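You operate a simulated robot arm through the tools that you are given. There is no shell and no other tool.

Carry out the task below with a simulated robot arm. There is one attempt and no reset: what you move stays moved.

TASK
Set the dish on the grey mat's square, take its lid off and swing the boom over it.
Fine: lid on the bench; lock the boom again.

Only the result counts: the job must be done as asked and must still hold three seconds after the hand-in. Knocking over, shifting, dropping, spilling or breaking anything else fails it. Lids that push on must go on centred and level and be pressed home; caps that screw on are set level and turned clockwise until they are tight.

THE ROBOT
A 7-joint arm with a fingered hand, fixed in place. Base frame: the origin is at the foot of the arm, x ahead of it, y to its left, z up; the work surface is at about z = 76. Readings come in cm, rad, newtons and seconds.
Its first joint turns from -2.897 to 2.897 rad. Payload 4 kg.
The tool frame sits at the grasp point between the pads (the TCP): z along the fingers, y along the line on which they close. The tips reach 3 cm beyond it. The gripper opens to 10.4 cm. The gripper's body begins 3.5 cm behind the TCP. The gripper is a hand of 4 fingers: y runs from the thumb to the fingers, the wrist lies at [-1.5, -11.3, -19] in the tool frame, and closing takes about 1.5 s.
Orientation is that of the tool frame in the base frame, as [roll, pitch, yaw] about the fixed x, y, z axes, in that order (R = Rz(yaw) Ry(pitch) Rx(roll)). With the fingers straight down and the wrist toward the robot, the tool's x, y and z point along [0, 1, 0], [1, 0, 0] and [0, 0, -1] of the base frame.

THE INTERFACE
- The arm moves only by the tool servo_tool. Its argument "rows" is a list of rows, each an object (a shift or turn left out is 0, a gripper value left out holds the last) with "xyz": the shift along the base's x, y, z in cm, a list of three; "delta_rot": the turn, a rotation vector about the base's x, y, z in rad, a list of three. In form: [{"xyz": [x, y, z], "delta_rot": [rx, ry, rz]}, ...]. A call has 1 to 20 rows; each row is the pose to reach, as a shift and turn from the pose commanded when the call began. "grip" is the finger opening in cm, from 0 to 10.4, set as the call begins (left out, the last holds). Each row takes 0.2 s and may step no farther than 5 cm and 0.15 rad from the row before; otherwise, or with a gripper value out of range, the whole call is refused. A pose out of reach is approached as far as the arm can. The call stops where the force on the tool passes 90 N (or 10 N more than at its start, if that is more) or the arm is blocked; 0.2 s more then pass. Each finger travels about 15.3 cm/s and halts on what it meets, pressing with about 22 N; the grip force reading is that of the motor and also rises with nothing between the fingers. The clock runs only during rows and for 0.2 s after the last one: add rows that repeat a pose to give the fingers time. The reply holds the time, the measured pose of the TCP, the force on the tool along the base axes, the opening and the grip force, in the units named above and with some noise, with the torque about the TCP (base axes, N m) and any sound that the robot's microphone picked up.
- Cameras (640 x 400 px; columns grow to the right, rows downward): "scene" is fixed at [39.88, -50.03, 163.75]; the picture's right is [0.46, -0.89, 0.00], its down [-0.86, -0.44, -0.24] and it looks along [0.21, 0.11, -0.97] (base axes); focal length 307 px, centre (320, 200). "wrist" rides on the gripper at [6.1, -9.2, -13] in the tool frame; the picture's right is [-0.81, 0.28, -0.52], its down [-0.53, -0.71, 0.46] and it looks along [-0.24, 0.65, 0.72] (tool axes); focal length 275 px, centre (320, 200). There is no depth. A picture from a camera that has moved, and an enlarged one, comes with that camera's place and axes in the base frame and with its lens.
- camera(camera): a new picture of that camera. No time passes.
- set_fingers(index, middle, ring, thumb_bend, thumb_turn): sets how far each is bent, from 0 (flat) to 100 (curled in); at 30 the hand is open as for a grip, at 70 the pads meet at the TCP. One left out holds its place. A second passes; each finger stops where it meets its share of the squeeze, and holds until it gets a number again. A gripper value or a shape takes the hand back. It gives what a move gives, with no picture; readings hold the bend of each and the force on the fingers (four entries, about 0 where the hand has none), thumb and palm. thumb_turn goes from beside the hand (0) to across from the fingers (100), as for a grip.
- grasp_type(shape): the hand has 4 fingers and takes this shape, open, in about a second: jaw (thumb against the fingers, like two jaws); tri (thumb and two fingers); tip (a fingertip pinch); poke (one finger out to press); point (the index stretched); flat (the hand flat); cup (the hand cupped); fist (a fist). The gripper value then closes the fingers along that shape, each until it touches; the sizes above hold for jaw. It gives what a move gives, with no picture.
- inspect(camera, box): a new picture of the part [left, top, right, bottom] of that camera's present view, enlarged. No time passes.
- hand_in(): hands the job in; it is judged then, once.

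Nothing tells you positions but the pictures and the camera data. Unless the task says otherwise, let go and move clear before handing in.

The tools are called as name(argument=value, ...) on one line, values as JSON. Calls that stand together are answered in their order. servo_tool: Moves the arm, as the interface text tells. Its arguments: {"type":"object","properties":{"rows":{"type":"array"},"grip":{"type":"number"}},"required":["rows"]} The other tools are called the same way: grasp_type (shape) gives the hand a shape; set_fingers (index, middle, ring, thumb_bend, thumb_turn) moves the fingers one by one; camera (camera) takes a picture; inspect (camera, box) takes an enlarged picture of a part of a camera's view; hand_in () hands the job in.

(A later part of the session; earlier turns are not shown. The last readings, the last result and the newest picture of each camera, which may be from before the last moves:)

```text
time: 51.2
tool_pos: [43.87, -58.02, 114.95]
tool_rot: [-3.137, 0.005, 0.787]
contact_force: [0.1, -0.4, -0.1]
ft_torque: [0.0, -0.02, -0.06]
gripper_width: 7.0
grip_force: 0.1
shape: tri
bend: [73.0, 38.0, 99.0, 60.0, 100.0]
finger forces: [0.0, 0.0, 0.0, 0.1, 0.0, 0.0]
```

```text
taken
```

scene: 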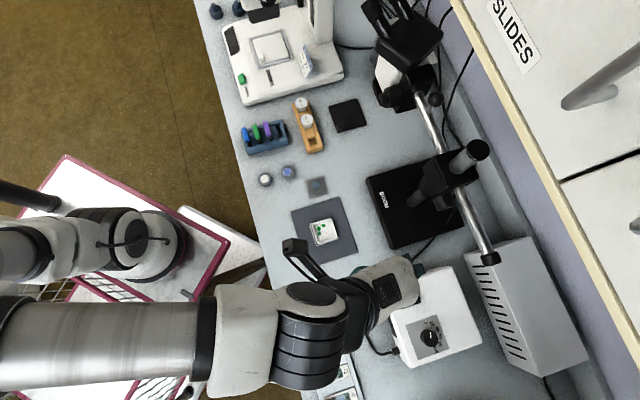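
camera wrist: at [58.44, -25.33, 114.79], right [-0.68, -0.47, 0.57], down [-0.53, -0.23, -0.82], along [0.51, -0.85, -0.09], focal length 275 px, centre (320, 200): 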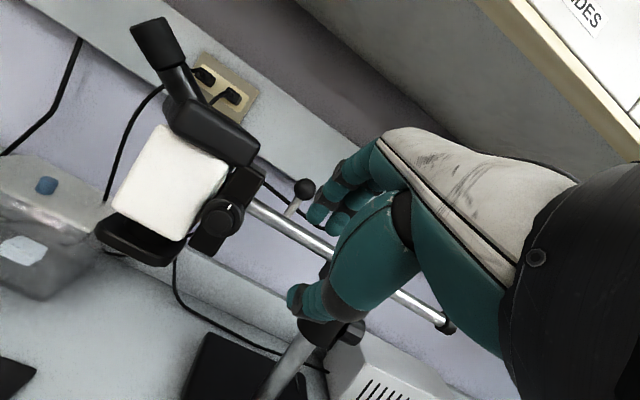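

I'm at the waypoint in front-right of the stand. Now I'll roll the hand sideways so the fingers point along the knob's axis, in stages.

servo_tool(rows=[{"delta_rot": [0.1, -0.1, 0]}, {"delta_rot": [0.2, -0.2, 0]}, {"delta_rot": [0.3, -0.3, 0]}, {"delta_rot": [0.4, -0.4, 0]}, {"delta_rot": [0.5, -0.5, 0]}])

camera(camera="scene")

camera(camera="wrist")

```text
time: 52.4
tool_pos: [43.93, -57.98, 114.91]
tool_rot: [-3.138, -0.707, 0.786]
contact_force: [-0.5, 0.2, -0.6]
ft_torque: [0.01, 0.04, -0.03]
gripper_width: 6.97
grip_force: 0.0
shape: tri
bend: [73.0, 38.0, 99.0, 60.0, 100.0]
finger forces: [0.0, 0.1, 0.1, 0.0, 0.0, 0.1]
```

```text
taken
```

scene: 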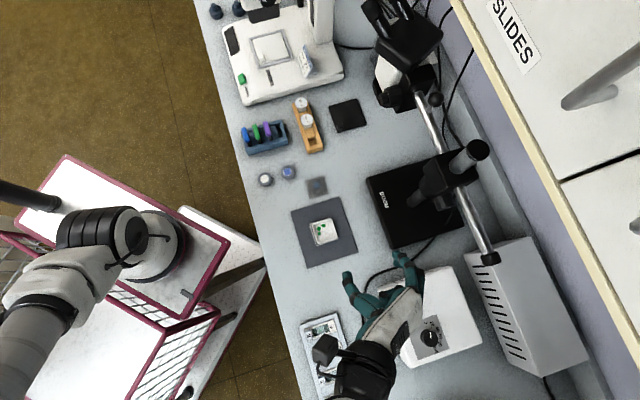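

```text
taken
camera wrist: at [34.67, -54.25, 128.84], right [-0.48, -0.87, -0.13], down [-0.58, 0.43, -0.69], along [0.66, -0.25, -0.71], focal length 275 px, centre (320, 200)
```

wrist: 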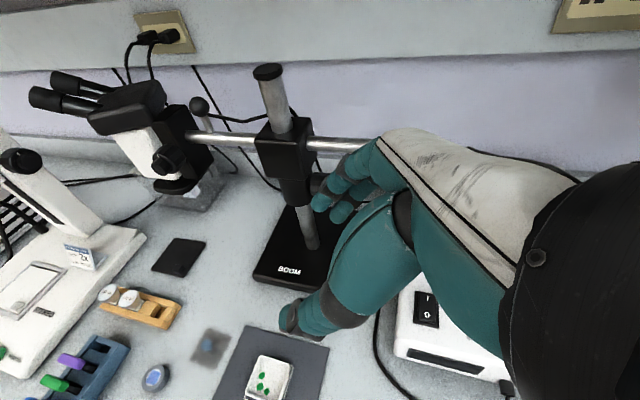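

servo_tool(rows=[{"xyz": [-0.7, -0.7, -1], "delta_rot": [0.098, -0.098, 0]}, {"xyz": [-1.4, -1.4, -2], "delta_rot": [0.195, -0.195, 0]}, {"xyz": [-2.1, -2.1, -3], "delta_rot": [0.292, -0.292, 0]}, {"xyz": [-2.8, -2.8, -4], "delta_rot": [0.39, -0.39, 0]}, {"xyz": [-3.5, -3.5, -5], "delta_rot": [0.487, -0.487, 0]}])

camera(camera="scene")

camera(camera="wrist")

```text
time: 53.6
tool_pos: [40.41, -61.43, 110.01]
tool_rot: [-3.141, -1.397, 0.788]
contact_force: [0.3, -0.4, -0.1]
ft_torque: [0.0, -0.03, -0.03]
gripper_width: 6.97
grip_force: 0.0
shape: tri
bend: [73.0, 38.0, 99.0, 60.0, 100.0]
finger forces: [0.1, 0.0, 0.1, 0.0, 0.1, 0.0]
```

```text
taken
```

scene: 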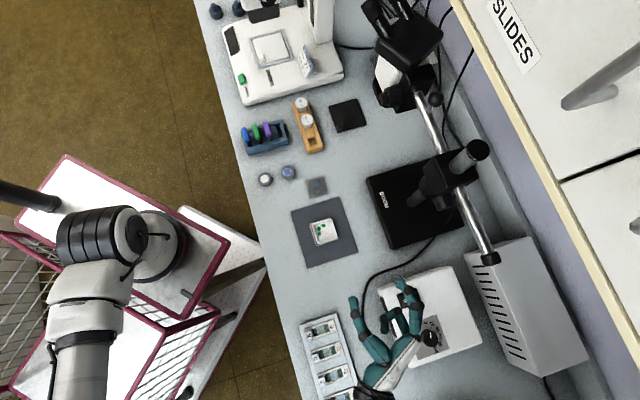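

```text
taken
camera wrist: at [25.44, -63.4, 118.2], right [-0.26, -0.66, -0.71], down [-0.26, 0.75, -0.6], along [0.93, 0.02, -0.37], focal length 275 px, centre (320, 200)
```

wrist: 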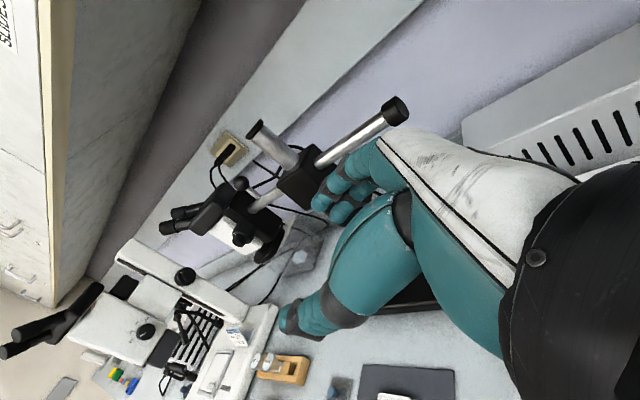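

inspect(camera="scene", box=[330, 260, 450, 400])

inspect(camera="wrist", box=[230, 80, 430, 230])

```text
2.86 times, centred on (390, 330) of scene
camera zoom: at [39.88, -50.03, 163.75], right [0.46, -0.89, 0.0], down [-0.86, -0.44, -0.24], along [0.21, 0.11, -0.97], focal length 878 px, centre (120, -171)
```

zoom: 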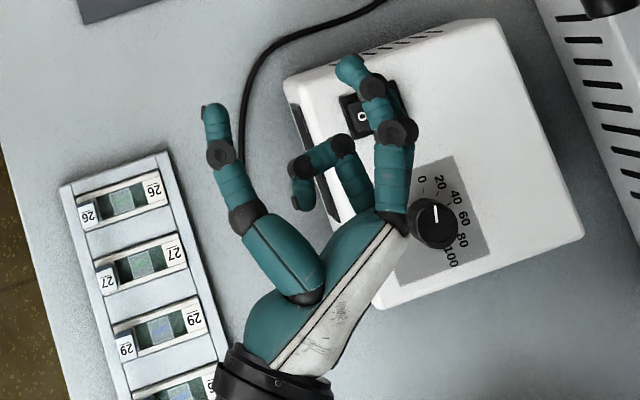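

```text
2.67 times, centred on (330, 155) of wrist
camera zoom: at [25.44, -63.4, 118.2], right [-0.26, -0.66, -0.71], down [-0.26, 0.75, -0.6], along [0.93, 0.02, -0.37], focal length 734 px, centre (293, 320)
```

zoom: 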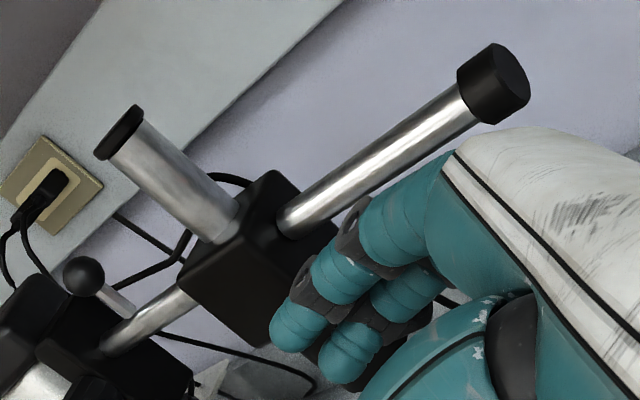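

The hand is in the right attitude, with fingers pointing along the knob's axis. I'll lower and tilt it a little, then slide it to the knob's line short of the knob.

servo_tool(rows=[{"xyz": [1.5, -1.5, -1.5], "delta_rot": [0.08, 0.08, 0]}, {"xyz": [3, -3, -3], "delta_rot": [0.16, 0.16, 0]}, {"xyz": [4.5, -4.5, -5], "delta_rot": [0.24, 0.24, 0]}, {"xyz": [5.7, -5.7, -8], "delta_rot": [0.308, 0.308, 0]}, {"xyz": [5.7, -5.7, -12.5], "delta_rot": [0.308, 0.308, 0]}])

camera(camera="scene")

camera(camera="wrist")

```text
time: 54.8
tool_pos: [46.04, -67.32, 97.68]
tool_rot: [-1.927, -1.102, -0.386]
contact_force: [0.4, 0.2, -0.4]
ft_torque: [-0.02, 0.0, -0.01]
gripper_width: 6.99
grip_force: 0.0
shape: tri
bend: [73.0, 38.0, 99.0, 60.0, 100.0]
finger forces: [0.1, 0.1, 0.0, 0.0, 0.0, 0.1]
```

```text
taken
```

scene: 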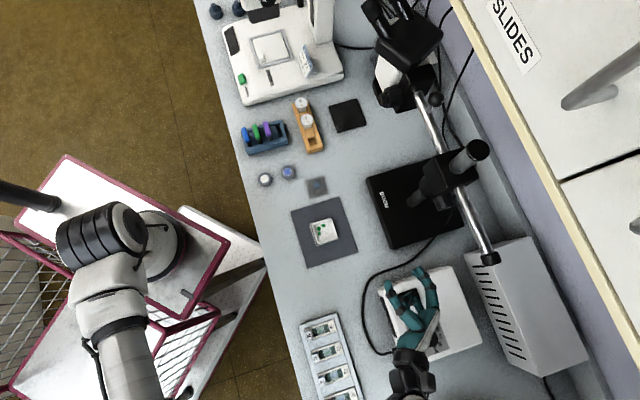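

```text
taken
camera wrist: at [34.32, -72.34, 109.04], right [-0.49, -0.43, -0.76], down [-0.39, 0.89, -0.25], along [0.78, 0.17, -0.6], focal length 275 px, centre (320, 200)
```

wrist: 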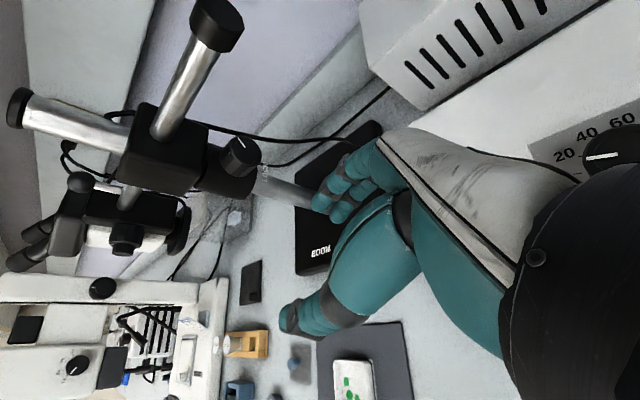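

inspect(camera="wrist", box=[120, 90, 300, 210])

```text
3.33 times, centred on (210, 150) of wrist
camera zoom: at [34.32, -72.34, 109.04], right [-0.49, -0.43, -0.76], down [-0.39, 0.89, -0.25], along [0.78, 0.17, -0.6], focal length 918 px, centre (687, 367)
```

zoom: 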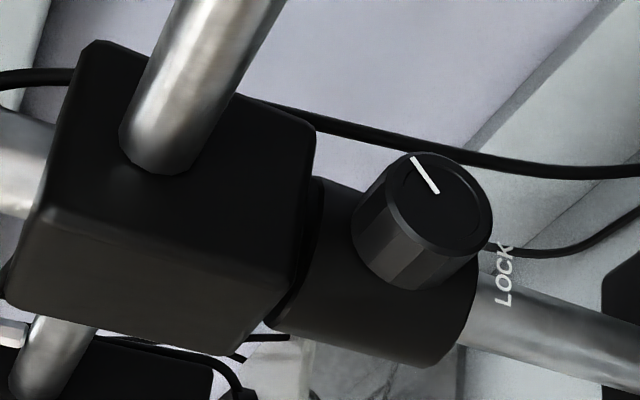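

I can see the knob's face and its pointer clearly; refined centre about (65.2, -68.2, 97.8). I'll slide outward to line up with its axis, still short of it.

servo_tool(rows=[{"xyz": [2.5, -2.5, 0]}, {"xyz": [5, -5, 0]}, {"xyz": [7.5, -7.5, 0]}, {"xyz": [9.95, -9.95, 0.1]}, {"xyz": [9.95, -9.95, 0.1]}])

camera(camera="wrist")

inspect(camera="scene", box=[380, 180, 540, 300])

```text
time: 56.0
tool_pos: [56.11, -77.08, 97.48]
tool_rot: [-1.925, -1.103, -0.388]
contact_force: [-0.4, 1.6, -0.6]
ft_torque: [0.0, 0.0, 0.02]
gripper_width: 6.98
grip_force: 0.2
shape: tri
bend: [73.0, 38.0, 99.0, 60.0, 100.0]
finger forces: [0.1, 0.1, 0.0, 0.1, 0.0, 0.0]
```

```text
taken
camera wrist: at [44.32, -82.1, 108.91], right [-0.49, -0.43, -0.76], down [-0.39, 0.89, -0.25], along [0.78, 0.17, -0.6], focal length 275 px, centre (320, 200)
```

wrist: 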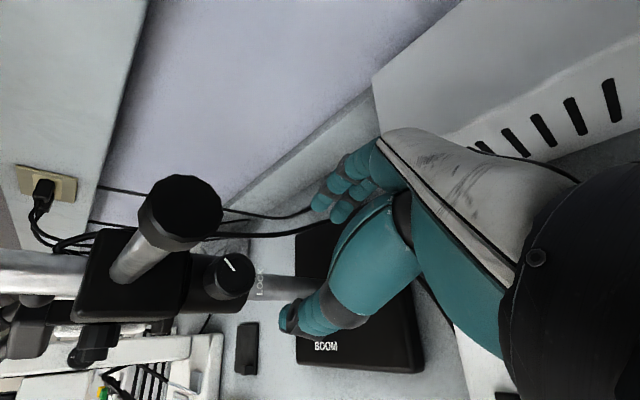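

```text
3.33 times, centred on (460, 240) of scene
camera zoom: at [39.88, -50.03, 163.75], right [0.46, -0.89, 0.0], down [-0.86, -0.44, -0.24], along [0.21, 0.11, -0.97], focal length 1025 px, centre (-147, 67)
```

zoom: 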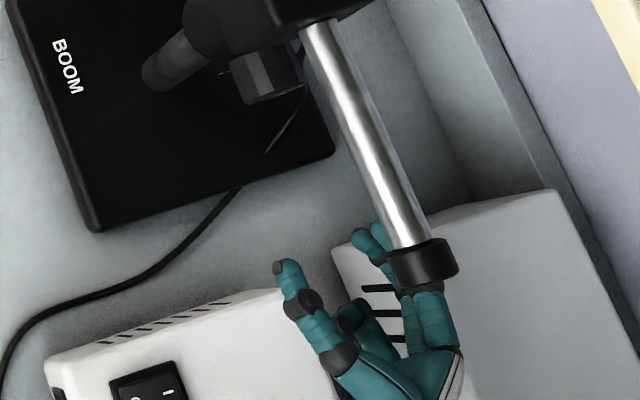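

inspect(camera="wrist", box=[190, 230, 310, 330])

```text
4.00 times, centred on (250, 280) of wrist
camera zoom: at [44.32, -82.1, 108.91], right [-0.49, -0.43, -0.76], down [-0.39, 0.89, -0.25], along [0.78, 0.17, -0.6], focal length 1101 px, centre (600, -120)
```

zoom: 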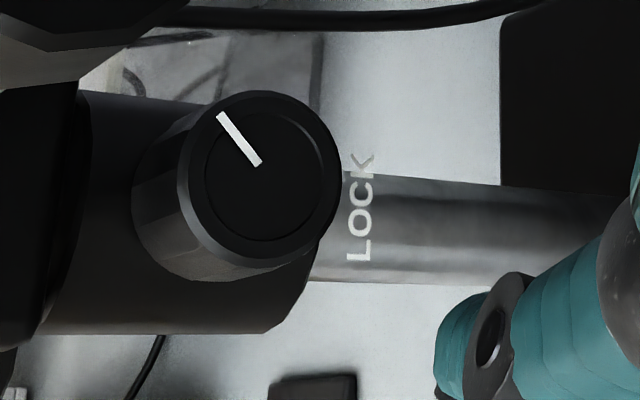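

Refined knob centre is r-aligned within 4 mm; I'll correct that and advance the open fingers around the knob in small steps.

servo_tool(rows=[{"xyz": [0.27, -0.27, 0.37]}, {"xyz": [2.2, 1.7, 0.37]}, {"xyz": [4.2, 3.7, 0.37]}, {"xyz": [5.7, 5.2, 0.37]}, {"xyz": [5.7, 5.2, 0.37]}])

camera(camera="wrist")

inspect(camera="scene", box=[400, 160, 520, 280])

```text
time: 57.2
tool_pos: [61.71, -71.84, 97.93]
tool_rot: [-1.927, -1.103, -0.388]
contact_force: [1.2, -0.5, 0.6]
ft_torque: [-0.02, 0.0, 0.02]
gripper_width: 6.96
grip_force: 0.0
shape: tri
bend: [73.0, 38.0, 99.0, 60.0, 100.0]
finger forces: [0.0, 0.0, 0.0, 0.1, 0.0, 0.1]
```

```text
taken
camera wrist: at [49.83, -76.85, 109.22], right [-0.49, -0.43, -0.76], down [-0.39, 0.89, -0.25], along [0.78, 0.17, -0.6], focal length 275 px, centre (320, 200)
```

wrist: 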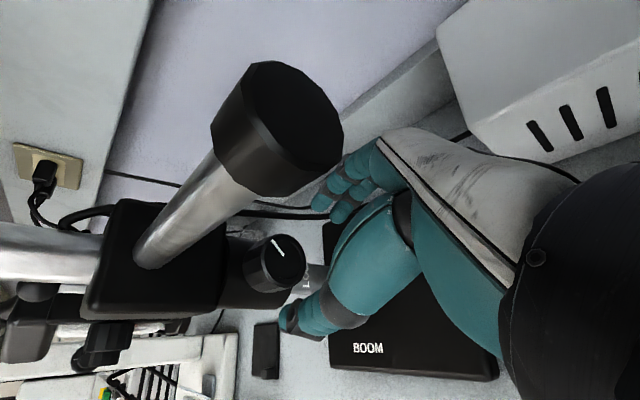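

```text
3.33 times, centred on (460, 220) of scene
camera zoom: at [39.88, -50.03, 163.75], right [0.46, -0.89, 0.0], down [-0.86, -0.44, -0.24], along [0.21, 0.11, -0.97], focal length 1025 px, centre (-147, 133)
```

zoom: 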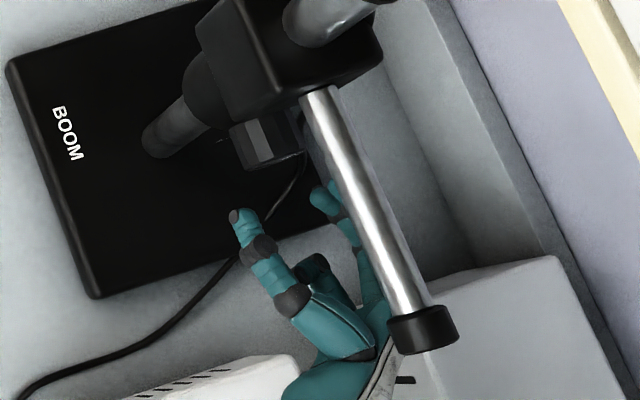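

servo_tool(grip=8.6, rows=[{}, {}, {}])

servo_tool(rows=[{"xyz": [1.0, 1.0, 0]}, {"xyz": [2.0, 2.0, 0]}, {"xyz": [2.6, 2.6, 0]}, {"xyz": [2.6, 2.6, 0]}])

inspect(camera="scene", box=[400, 160, 520, 280])

camera(camera="wrist")

```text
time: 58.0
tool_pos: [61.5, -71.86, 97.93]
tool_rot: [-1.927, -1.103, -0.388]
contact_force: [0.1, -0.2, 0.2]
ft_torque: [0.0, 0.02, 0.02]
gripper_width: 8.56
grip_force: 0.1
shape: tri
bend: [27.0, 34.0, 99.0, 47.0, 99.0]
finger forces: [0.0, 0.0, 0.1, 0.0, 0.0, 0.0]
```

```text
time: 59.0
tool_pos: [64.35, -69.31, 97.87]
tool_rot: [-1.928, -1.103, -0.386]
contact_force: [-0.5, -0.6, 0.2]
ft_torque: [0.01, -0.02, 0.01]
gripper_width: 8.59
grip_force: 0.0
shape: tri
bend: [27.0, 34.0, 99.0, 47.0, 99.0]
finger forces: [0.1, 0.0, 0.0, 0.0, 0.1, 0.1]
```

```text
3.33 times, centred on (460, 220) of scene
camera zoom: at [39.88, -50.03, 163.75], right [0.46, -0.89, 0.0], down [-0.86, -0.44, -0.24], along [0.21, 0.11, -0.97], focal length 1025 px, centre (-147, 133)
```

zoom: 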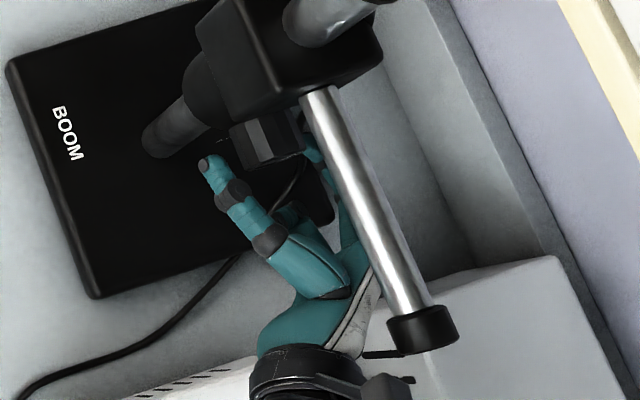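

```text
taken
camera wrist: at [52.55, -74.24, 109.24], right [-0.49, -0.43, -0.76], down [-0.39, 0.89, -0.25], along [0.78, 0.17, -0.6], focal length 275 px, centre (320, 200)
```

wrist: 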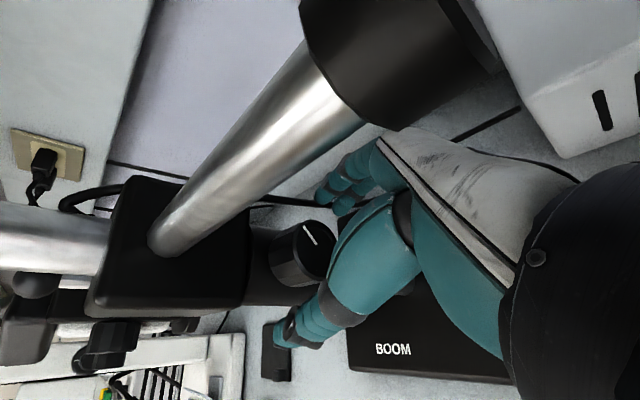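

servo_tool(rows=[{"xyz": [0.3, 0.3, 0]}, {"xyz": [0.6, 0.6, 0]}, {"xyz": [0.6, 0.6, 0]}])

servo_tool(grip=3.0, rows=[{}, {}, {}, {}, {}, {}])

camera(camera="wrist")

inspect(camera="scene", box=[400, 160, 520, 280])

```text
time: 59.8
tool_pos: [64.93, -68.6, 97.94]
tool_rot: [-1.929, -1.103, -0.384]
contact_force: [-0.1, -1.7, -0.5]
ft_torque: [0.0, 0.0, -0.02]
gripper_width: 8.55
grip_force: 0.0
shape: tri
bend: [27.0, 34.0, 99.0, 47.0, 99.0]
finger forces: [0.0, 0.0, 0.0, 0.0, 0.0, 0.0]
```

```text
time: 61.2
tool_pos: [64.72, -68.59, 97.96]
tool_rot: [-1.924, -1.102, -0.39]
contact_force: [1.0, 0.1, -1.6]
ft_torque: [-0.02, 0.03, -0.01]
gripper_width: 3.42
grip_force: 21.9
shape: tri
bend: [74.0, 53.0, 100.0, 74.0, 100.0]
finger forces: [10.5, 9.6, 0.0, 0.1, 19.5, 0.1]
```

```text
taken
camera wrist: at [53.09, -73.64, 109.2], right [-0.49, -0.43, -0.76], down [-0.39, 0.89, -0.25], along [0.78, 0.17, -0.6], focal length 275 px, centre (320, 200)
```

wrist: 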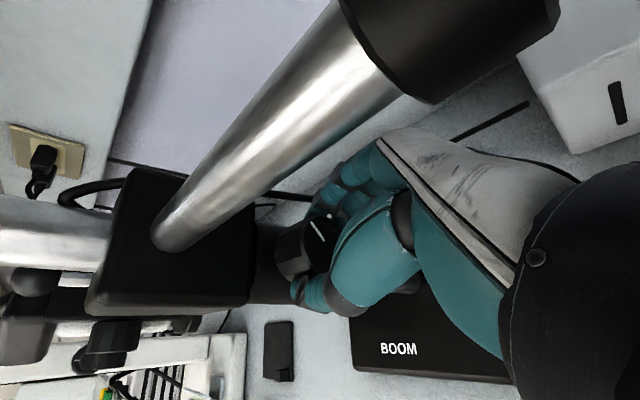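

```text
3.33 times, centred on (460, 220) of scene
camera zoom: at [39.88, -50.03, 163.75], right [0.46, -0.89, 0.0], down [-0.86, -0.44, -0.24], along [0.21, 0.11, -0.97], focal length 1025 px, centre (-147, 133)
```

zoom: 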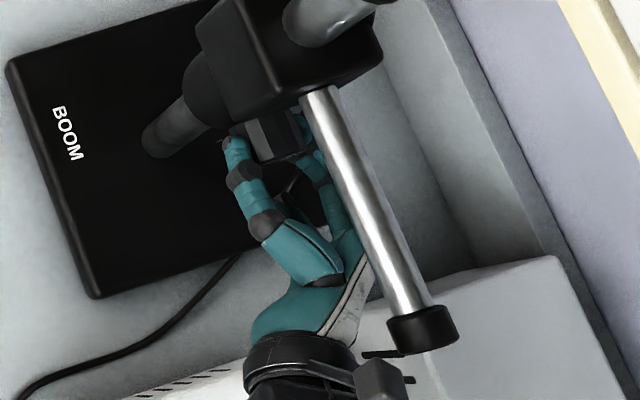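

The knob is gripped with balanced forces. I'll turn it counter-clockwise (seen from its face) a little and watch the torque and pointer.

servo_tool(rows=[{"delta_rot": [-0.05, -0.05, 0]}, {"delta_rot": [-0.1, -0.1, 0]}, {"delta_rot": [-0.15, -0.15, 0]}, {"delta_rot": [-0.2, -0.2, 0]}])

inspect(camera="wrist", box=[240, 180, 380, 320])

```text
time: 62.2
tool_pos: [64.77, -68.66, 97.81]
tool_rot: [-2.415, -1.337, 0.077]
contact_force: [0.2, 6.4, -3.5]
ft_torque: [-0.02, 0.07, 0.07]
gripper_width: 3.4
grip_force: 22.1
shape: tri
bend: [74.0, 53.0, 100.0, 73.0, 100.0]
finger forces: [10.1, 9.7, 0.1, 0.0, 22.2, 0.1]
```

```text
2.86 times, centred on (310, 250) of wrist
camera zoom: at [50.97, -71.54, 107.4], right [-0.34, -0.58, -0.74], down [-0.32, 0.81, -0.49], along [0.88, 0.07, -0.46], focal length 786 px, centre (349, 57)
```

zoom: 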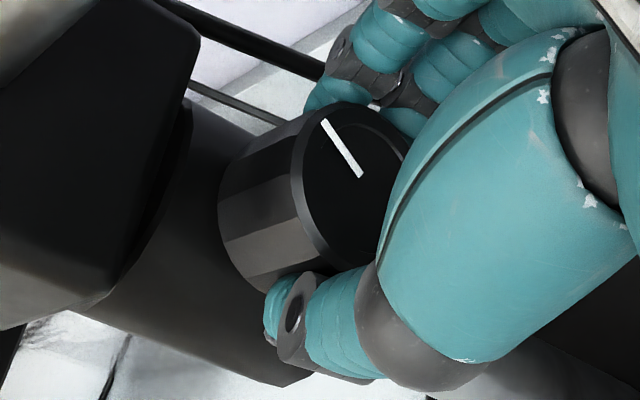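

The knob turns with the hand and the torque is low. I'll continue turning.

servo_tool(rows=[{"delta_rot": [-0.06, -0.06, 0]}, {"delta_rot": [-0.12, -0.12, 0]}, {"delta_rot": [-0.18, -0.18, 0]}, {"delta_rot": [-0.24, -0.24, 0]}, {"delta_rot": [-0.3, -0.3, 0]}])

inspect(camera="wrist", box=[240, 180, 380, 320])

camera(camera="scene")

```text
time: 63.4
tool_pos: [64.93, -68.74, 97.73]
tool_rot: [2.137, -1.247, 1.769]
contact_force: [-3.0, 6.4, -5.2]
ft_torque: [-0.03, 0.15, 0.19]
gripper_width: 3.36
grip_force: 22.1
shape: tri
bend: [74.0, 54.0, 100.0, 73.0, 100.0]
finger forces: [8.9, 8.4, 0.0, 0.0, 24.5, 0.0]
```

```text
2.86 times, centred on (310, 250) of wrist
camera zoom: at [48.74, -69.29, 103.36], right [-0.14, -0.78, -0.61], down [-0.12, 0.62, -0.77], along [0.98, -0.03, -0.18], focal length 786 px, centre (349, 57)
```

zoom: 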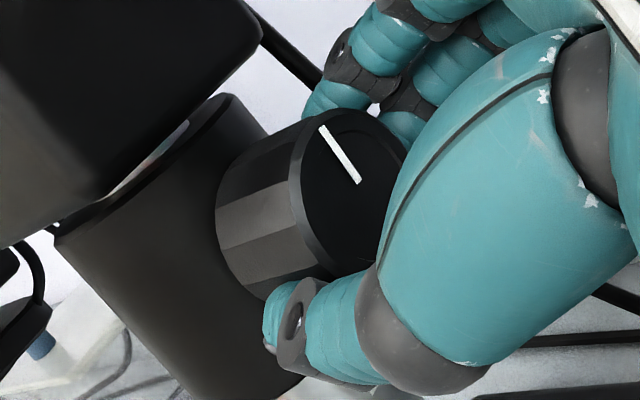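

```text
taken
```

scene: 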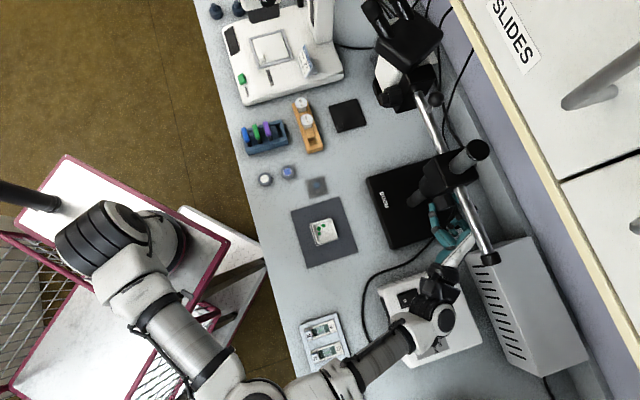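

inspect(camera="scene", box=[340, 180, 520, 400])

```text
1.82 times, centred on (430, 290) of scene
camera zoom: at [39.88, -50.03, 163.75], right [0.46, -0.89, 0.0], down [-0.86, -0.44, -0.24], along [0.21, 0.11, -0.97], focal length 559 px, centre (120, 36)
```

zoom: 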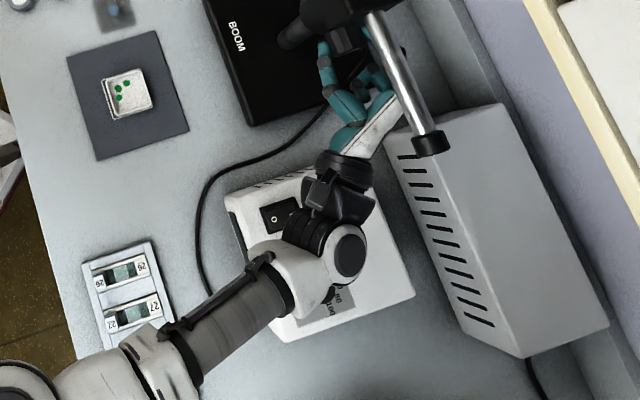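

servo_tool(rows=[{"delta_rot": [-0.06, -0.06, 0]}, {"delta_rot": [-0.12, -0.12, 0]}, {"delta_rot": [-0.12, -0.12, 0]}])

inspect(camera="wrist", box=[240, 180, 380, 320])

```text
time: 64.2
tool_pos: [64.89, -68.67, 97.79]
tool_rot: [1.927, -1.097, 1.965]
contact_force: [0.3, 1.6, -4.4]
ft_torque: [-0.05, 0.08, 0.07]
gripper_width: 3.34
grip_force: 22.2
shape: tri
bend: [74.0, 54.0, 100.0, 73.0, 100.0]
finger forces: [10.4, 10.1, 0.0, 0.0, 22.6, 0.1]
```

```text
2.86 times, centred on (310, 250) of wrist
camera zoom: at [48.15, -68.7, 101.42], right [-0.07, -0.85, -0.52], down [-0.03, 0.52, -0.85], along [1.0, -0.05, -0.06], focal length 786 px, centre (349, 57)
```

zoom: 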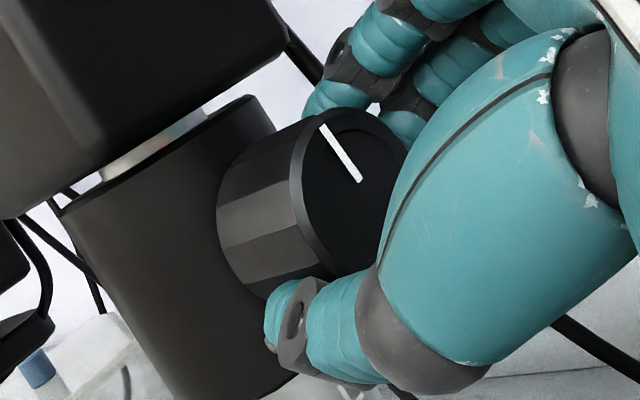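

The pointer has gone from 45° to straight up, so the knob has turned about 50°. I'll open the fingers, swing the hand back around the knob, and take a second stroke.

servo_tool(grip=8.6, rows=[{}, {}, {}, {}])

servo_tool(rows=[{"delta_rot": [0.1, 0.1, 0]}, {"delta_rot": [0.2, 0.2, 0]}, {"delta_rot": [0.3, 0.3, 0]}, {"delta_rot": [0.4, 0.4, 0]}, {"delta_rot": [0.5, 0.5, 0]}, {"delta_rot": [0.6, 0.6, 0]}, {"delta_rot": [0.6, 0.6, 0]}])

inspect(camera="wrist", box=[200, 160, 400, 320])

```text
time: 65.2
tool_pos: [64.69, -68.77, 97.87]
tool_rot: [1.93, -1.098, 1.96]
contact_force: [0.7, 0.0, 0.0]
ft_torque: [0.01, 0.02, 0.03]
gripper_width: 8.58
grip_force: 0.1
shape: tri
bend: [27.0, 34.0, 99.0, 47.0, 99.0]
finger forces: [0.1, 0.0, 0.0, 0.0, 0.1, 0.0]
```

```text
time: 66.8
tool_pos: [64.79, -68.71, 97.82]
tool_rot: [-1.953, -1.127, -0.363]
contact_force: [-0.7, 0.2, 0.2]
ft_torque: [0.0, -0.02, 0.02]
gripper_width: 8.58
grip_force: 0.1
shape: tri
bend: [27.0, 34.0, 99.0, 47.0, 99.0]
finger forces: [0.0, 0.1, 0.0, 0.1, 0.0, 0.0]
```

```text
2.50 times, centred on (300, 240) of wrist
camera zoom: at [52.9, -73.5, 109.05], right [-0.48, -0.44, -0.76], down [-0.38, 0.88, -0.27], along [0.79, 0.16, -0.59], focal length 688 px, centre (370, 100)
```

zoom: 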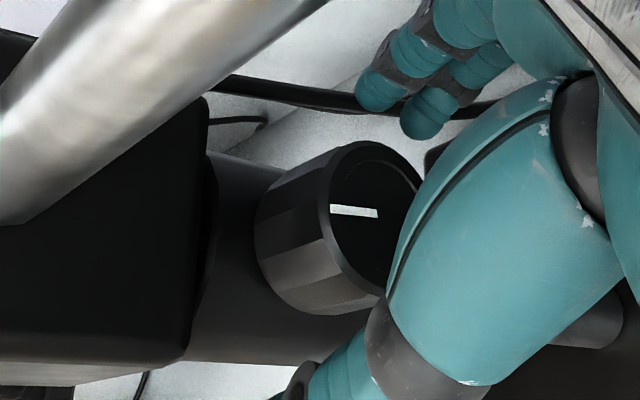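

The knob stayed where I left it. Closing for the second stroke.

servo_tool(grip=3.0, rows=[{}, {}, {}, {}, {}, {}])

servo_tool(rows=[{"delta_rot": [-0.06, -0.06, 0]}, {"delta_rot": [-0.12, -0.12, 0]}, {"delta_rot": [-0.18, -0.18, 0]}, {"delta_rot": [-0.24, -0.24, 0]}, {"delta_rot": [-0.3, -0.3, 0]}])

inspect(camera="wrist", box=[240, 180, 380, 320])

```text
time: 68.2
tool_pos: [64.94, -68.69, 97.83]
tool_rot: [-1.953, -1.128, -0.362]
contact_force: [0.1, 1.8, -1.1]
ft_torque: [-0.03, 0.02, -0.03]
gripper_width: 3.39
grip_force: 22.0
shape: tri
bend: [74.0, 53.0, 100.0, 73.0, 100.0]
finger forces: [10.4, 9.3, 0.0, 0.1, 20.0, 0.0]
```

```text
time: 69.4
tool_pos: [64.93, -68.75, 97.76]
tool_rot: [3.047, -1.393, 0.884]
contact_force: [0.9, 4.1, -4.0]
ft_torque: [0.01, 0.11, 0.03]
gripper_width: 3.38
grip_force: 22.1
shape: tri
bend: [74.0, 54.0, 100.0, 73.0, 100.0]
finger forces: [10.0, 9.6, 0.0, 0.0, 22.0, 0.0]
```

```text
2.86 times, centred on (310, 250) of wrist
camera zoom: at [49.92, -70.52, 105.95], right [-0.25, -0.67, -0.7], down [-0.25, 0.75, -0.62], along [0.93, 0.02, -0.36], focal length 786 px, centre (349, 57)
```

zoom: 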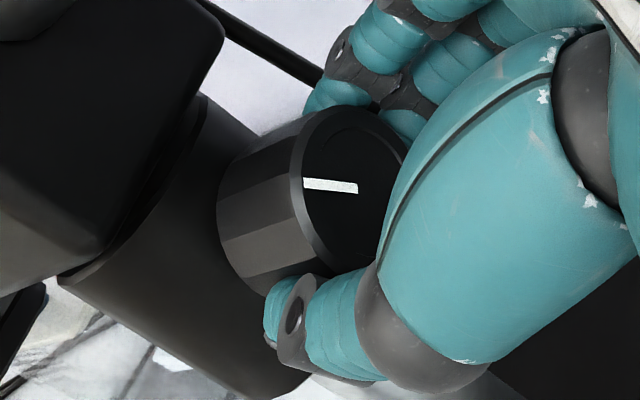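

servo_tool(rows=[{"delta_rot": [-0.06, -0.06, 0]}, {"delta_rot": [-0.12, -0.12, 0]}, {"delta_rot": [-0.18, -0.18, 0]}, {"delta_rot": [-0.24, -0.24, 0]}, {"delta_rot": [-0.3, -0.3, 0]}, {"delta_rot": [-0.3, -0.3, 0]}])

inspect(camera="wrist", box=[240, 180, 380, 320])

```text
time: 70.8
tool_pos: [64.95, -68.81, 97.71]
tool_rot: [1.933, -1.098, 1.957]
contact_force: [0.1, 2.7, -10.3]
ft_torque: [0.01, 0.46, 0.26]
gripper_width: 3.32
grip_force: 21.6
shape: tri
bend: [74.0, 55.0, 100.0, 73.0, 99.0]
finger forces: [10.7, 10.4, 0.0, 0.1, 23.8, 0.0]
```

```text
2.86 times, centred on (310, 250) of wrist
camera zoom: at [48.17, -68.79, 101.34], right [-0.07, -0.85, -0.52], down [-0.03, 0.52, -0.85], along [1.0, -0.05, -0.06], focal length 786 px, centre (349, 57)
```

zoom: 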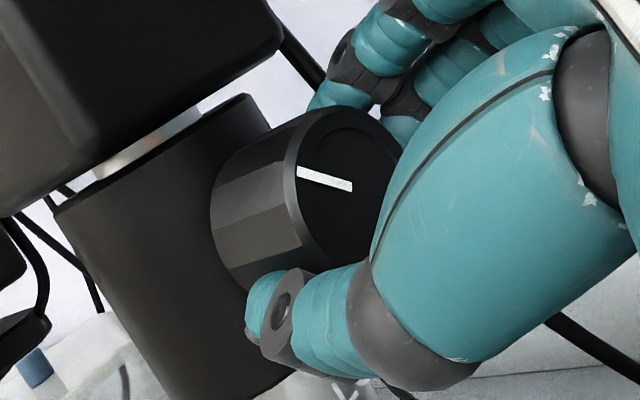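

The torque rose and the knob stopped with its pointer at about 135°, so it has a 90° range and is now fully released. I'll open the fingers, rotate the hand back and withdraw along the knob's axis.

servo_tool(grip=8.6, rows=[{}, {}, {}, {}])

servo_tool(rows=[{"delta_rot": [0.1, 0.1, 0]}, {"delta_rot": [0.2, 0.2, 0]}, {"delta_rot": [0.3, 0.3, 0]}, {"delta_rot": [0.4, 0.4, 0]}, {"delta_rot": [0.5, 0.5, 0]}, {"xyz": [-1, -1, 0], "delta_rot": [0.6, 0.6, 0]}, {"xyz": [-3, -3, 0], "delta_rot": [0.6, 0.6, 0]}, {"xyz": [-6, -6, 0], "delta_rot": [0.6, 0.6, 0]}, {"xyz": [-9, -9, 0], "delta_rot": [0.6, 0.6, 0]}])

camera(camera="wrist")

camera(camera="scene")

```text
time: 71.8
tool_pos: [64.87, -68.83, 97.84]
tool_rot: [1.931, -1.098, 1.958]
contact_force: [0.7, 0.2, 0.6]
ft_torque: [0.01, 0.03, 0.03]
gripper_width: 8.6
grip_force: 0.0
shape: tri
bend: [27.0, 34.0, 99.0, 47.0, 99.0]
finger forces: [0.0, 0.0, 0.0, 0.1, 0.0, 0.0]
```

```text
time: 73.8
tool_pos: [55.92, -77.95, 97.89]
tool_rot: [-1.954, -1.129, -0.36]
contact_force: [0.0, 0.4, -0.8]
ft_torque: [0.01, 0.03, 0.0]
gripper_width: 8.61
grip_force: 0.1
shape: tri
bend: [27.0, 33.0, 99.0, 47.0, 99.0]
finger forces: [0.1, 0.0, 0.0, 0.0, 0.0, 0.0]
```

```text
taken
camera wrist: at [43.92, -82.68, 109.11], right [-0.48, -0.44, -0.76], down [-0.39, 0.88, -0.27], along [0.79, 0.16, -0.59], focal length 275 px, centre (320, 200)
```

wrist: 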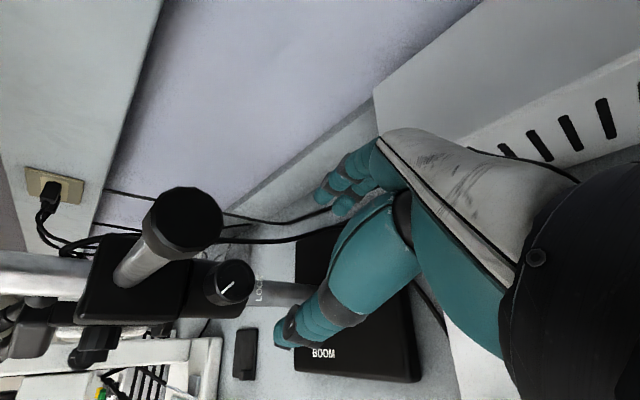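

```text
taken
```

scene: 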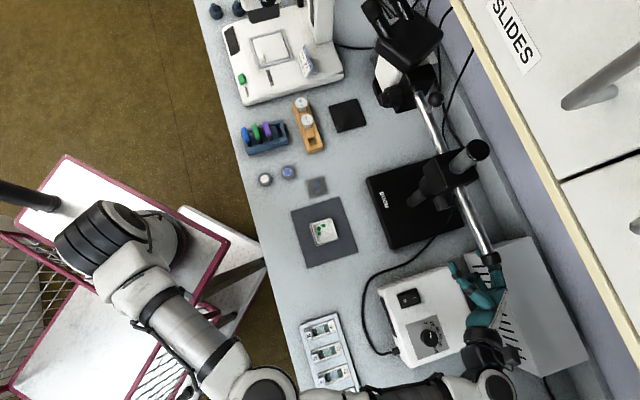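

The knob's pointer shows the released position. I'll back away toward the robot, rise, and roll the hand upright again.

servo_tool(rows=[{"xyz": [-3.3, 3.3, 0]}, {"xyz": [-6.6, 6.6, 0]}, {"xyz": [-9.9, 9.9, 0]}, {"xyz": [-10.5, 10.5, 4], "delta_rot": [-0.08, -0.08, 0]}, {"xyz": [-11, 11, 8], "delta_rot": [-0.16, -0.16, 0]}, {"xyz": [-11.5, 11.5, 12], "delta_rot": [-0.24, -0.24, 0]}, {"xyz": [-12, 12, 16], "delta_rot": [-0.289, -0.289, 0]}])

servo_tool(rows=[{"xyz": [0.5, 0.5, 1], "delta_rot": [-0.1, 0.1, 0]}, {"xyz": [1, 1, 2], "delta_rot": [-0.2, 0.2, 0]}, {"xyz": [1.5, 1.5, 3], "delta_rot": [-0.3, 0.3, 0]}, {"xyz": [2, 2, 4], "delta_rot": [-0.4, 0.4, 0]}, {"xyz": [2.5, 2.5, 5], "delta_rot": [-0.5, 0.5, 0]}, {"xyz": [3, 3, 6], "delta_rot": [-0.6, 0.6, 0]}, {"xyz": [3.5, 3.5, 7], "delta_rot": [-0.7, 0.7, 0]}, {"xyz": [4, 4, 8], "delta_rot": [-0.8, 0.8, 0]}, {"xyz": [4.5, 4.5, 9], "delta_rot": [-0.9, 0.9, 0]}, {"xyz": [5, 5, 10], "delta_rot": [-0.987, 0.987, 0]}])

camera(camera="wrist")

camera(camera="scene")

```text
time: 75.4
tool_pos: [43.86, -65.65, 113.79]
tool_rot: [3.14, -1.395, 0.791]
contact_force: [0.9, -0.6, -0.2]
ft_torque: [0.02, -0.01, 0.03]
gripper_width: 8.58
grip_force: 0.0
shape: tri
bend: [27.0, 33.0, 99.0, 47.0, 99.0]
finger forces: [0.0, 0.0, 0.0, 0.0, 0.0, 0.1]
```

```text
time: 77.6
tool_pos: [48.86, -60.9, 123.87]
tool_rot: [-3.138, 0.003, 0.787]
contact_force: [-0.4, 0.1, 0.1]
ft_torque: [0.04, -0.01, 0.0]
gripper_width: 8.58
grip_force: 0.1
shape: tri
bend: [27.0, 33.0, 99.0, 47.0, 99.0]
finger forces: [0.1, 0.1, 0.0, 0.0, 0.0, 0.0]
```

```text
taken
camera wrist: at [46.75, -50.08, 136.88], right [-0.38, -0.77, 0.52], down [-0.88, 0.13, -0.45], along [0.28, -0.63, -0.73], focal length 275 px, centre (320, 200)
```

wrist: 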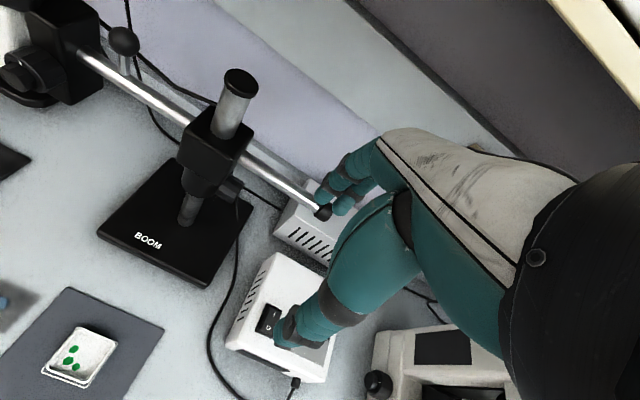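

```text
taken
```

scene: 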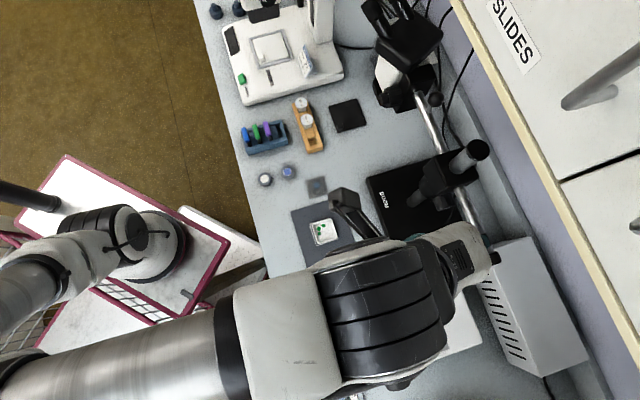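

inspect(camera="wrist", box=[60, 0, 200, 100])

inspect(camera="scene", box=[390, 60, 490, 160])

```text
4.00 times, centred on (130, 50) of wrist
camera zoom: at [46.75, -50.08, 136.88], right [-0.38, -0.77, 0.52], down [-0.88, 0.13, -0.45], along [0.28, -0.63, -0.73], focal length 1101 px, centre (1080, 800)
```

zoom: 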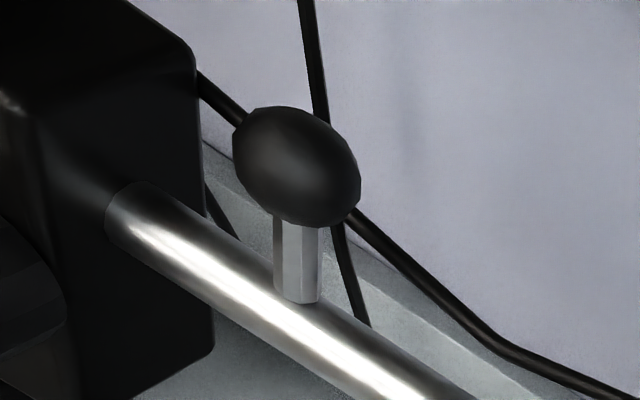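

```text
4.00 times, centred on (440, 110) of scene
camera zoom: at [39.88, -50.03, 163.75], right [0.46, -0.89, 0.0], down [-0.86, -0.44, -0.24], along [0.21, 0.11, -0.97], focal length 1230 px, centre (-160, 560)
```

zoom: 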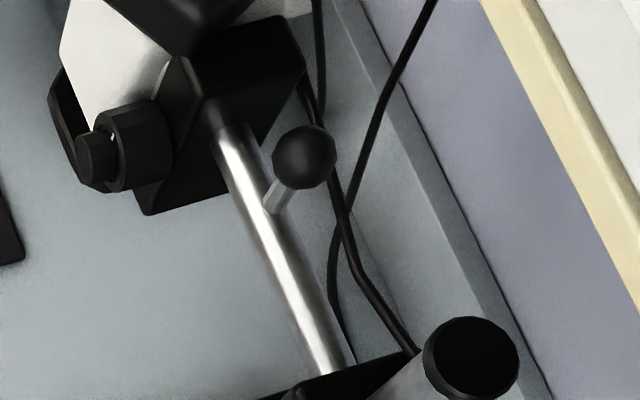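

The ball handle is near (79.3, -54.9, 111). I'll carry the hand there above the boom, turned a little so it reaches straight out from the robot.

servo_tool(grip=6.5, rows=[{"xyz": [3.8, 1, 1], "delta_rot": [0, 0, 0.03]}, {"xyz": [7.6, 2, 1.5], "delta_rot": [0, 0, 0.06]}, {"xyz": [11.4, 3, 1.5], "delta_rot": [0, 0, 0.09]}, {"xyz": [15.2, 4, 1.5], "delta_rot": [0, 0, 0.12]}, {"xyz": [19, 4.7, 1.5], "delta_rot": [0, 0, 0.15]}, {"xyz": [22.8, 5.3, 1.5], "delta_rot": [0, 0, 0.175]}, {"xyz": [26.6, 5.7, 1.5], "delta_rot": [0, 0, 0.175]}, {"xyz": [30.2, 6, 1.5], "delta_rot": [0, 0, 0.175]}, {"xyz": [30.2, 6, 1.5], "delta_rot": [0, 0, 0.175]}])

camera(camera="wrist")

camera(camera="scene")

```text
time: 78.9
tool_pos: [67.42, -56.12, 125.21]
tool_rot: [-3.121, 0.004, 0.923]
contact_force: [-90.0, 54.3, 5.7]
ft_torque: [-6.99, -11.29, -1.77]
gripper_width: 6.51
grip_force: 0.0
shape: tri
bend: [73.0, 40.0, 99.0, 63.0, 100.0]
finger forces: [0.0, 0.0, 0.1, 0.0, 0.0, 0.1]
stopped in row 6: the force on the tool passed its limit at 159 N (the readings are from after the stop); the commanded pose is now the measured one
```

```text
taken
camera wrist: at [64.03, -45.72, 138.32], right [-0.26, -0.82, 0.52], down [-0.9, 0.01, -0.44], along [0.35, -0.58, -0.74], focal length 275 px, centre (320, 200)
```

wrist: 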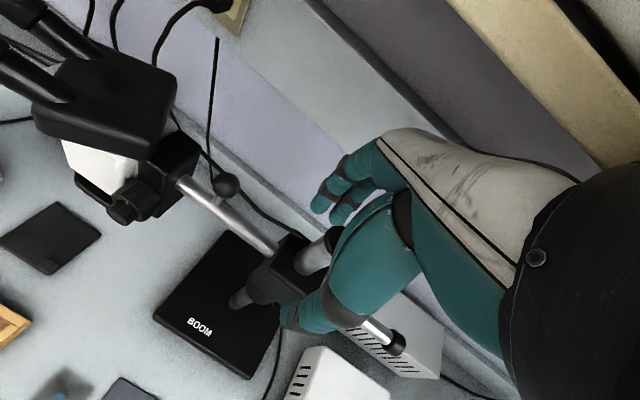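

```text
taken
```

scene: 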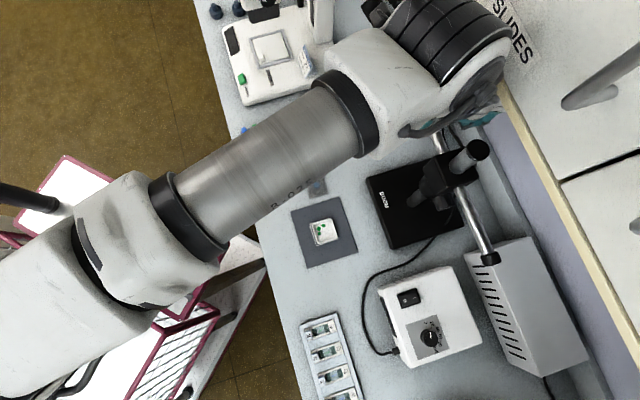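

The hand's back bumped something at about z = 138: the overhanging "SLIDES" cabinet, whose front is near where my hand's top is. I'll back off toward the robot right away and recheck.

servo_tool(rows=[{"xyz": [-1.4, 1.1, 0]}, {"xyz": [-3.5, 3, 0]}, {"xyz": [-5.5, 5, 0]}])

camera(camera="wrist")

camera(camera="scene")

```text
time: 79.7
tool_pos: [62.55, -51.58, 124.65]
tool_rot: [-3.119, 0.003, 0.93]
contact_force: [-0.4, 0.0, -0.6]
ft_torque: [-0.02, -0.02, 0.02]
gripper_width: 6.5
grip_force: 0.0
shape: tri
bend: [73.0, 40.0, 99.0, 63.0, 100.0]
finger forces: [0.0, 0.0, 0.0, 0.0, 0.1, 0.0]
```

```text
taken
camera wrist: at [59.15, -41.19, 137.84], right [-0.26, -0.82, 0.51], down [-0.9, 0.01, -0.44], along [0.36, -0.57, -0.74], focal length 275 px, centre (320, 200)
```

wrist: 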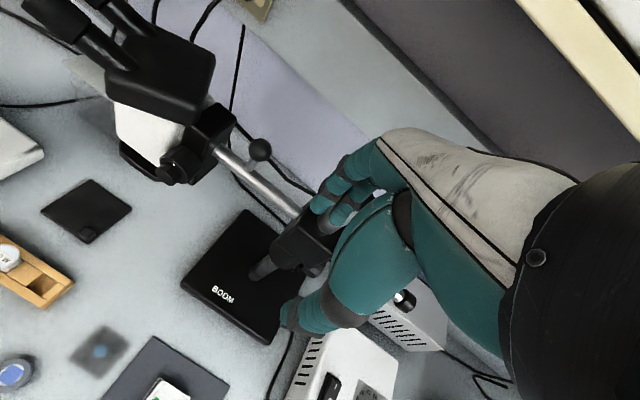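

```text
taken
```

scene: 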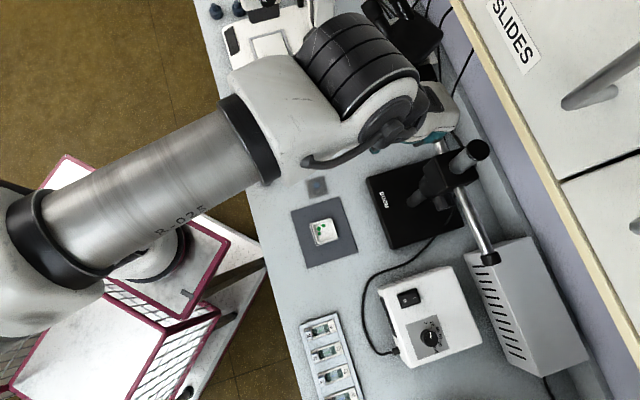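

All clear: the force is gone and nothing moved. The cabinet overhangs from about z = 135 up, so I'll reach for the ball with the hand tilted outward and low. First I'll tilt here, away from the cabinet.

servo_tool(grip=5.4, rows=[{"xyz": [0, 0, -1.5], "delta_rot": [-0.073, -0.098, 0]}, {"xyz": [0, 0, -3], "delta_rot": [-0.146, -0.196, 0]}, {"xyz": [0, 0, -4.5], "delta_rot": [-0.219, -0.293, 0]}, {"xyz": [0, 0, -6], "delta_rot": [-0.292, -0.391, 0]}, {"xyz": [0, 0, -7.5], "delta_rot": [-0.365, -0.489, 0]}])

camera(camera="wrist")

camera(camera="scene")

```text
time: 80.9
tool_pos: [62.87, -51.43, 117.15]
tool_rot: [2.553, 0.002, 0.925]
contact_force: [0.2, 0.1, 0.0]
ft_torque: [-0.04, 0.03, 0.0]
gripper_width: 5.44
grip_force: 0.0
shape: tri
bend: [74.0, 44.0, 99.0, 68.0, 100.0]
finger forces: [0.1, 0.1, 0.0, 0.0, 0.1, 0.0]
```

```text
taken
camera wrist: at [54.46, -37.58, 122.86], right [-0.53, -0.61, 0.58], down [-0.59, -0.22, -0.77], along [0.6, -0.76, -0.24], focal length 275 px, centre (320, 200)
```

wrist: 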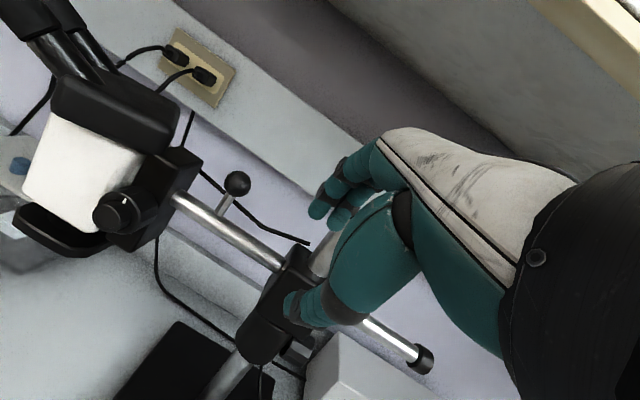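

```text
taken
```

scene: 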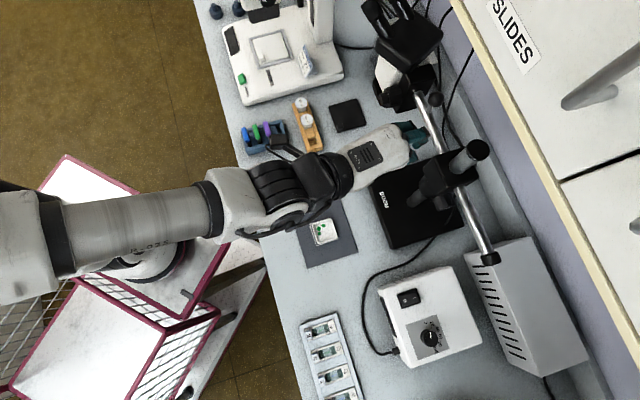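

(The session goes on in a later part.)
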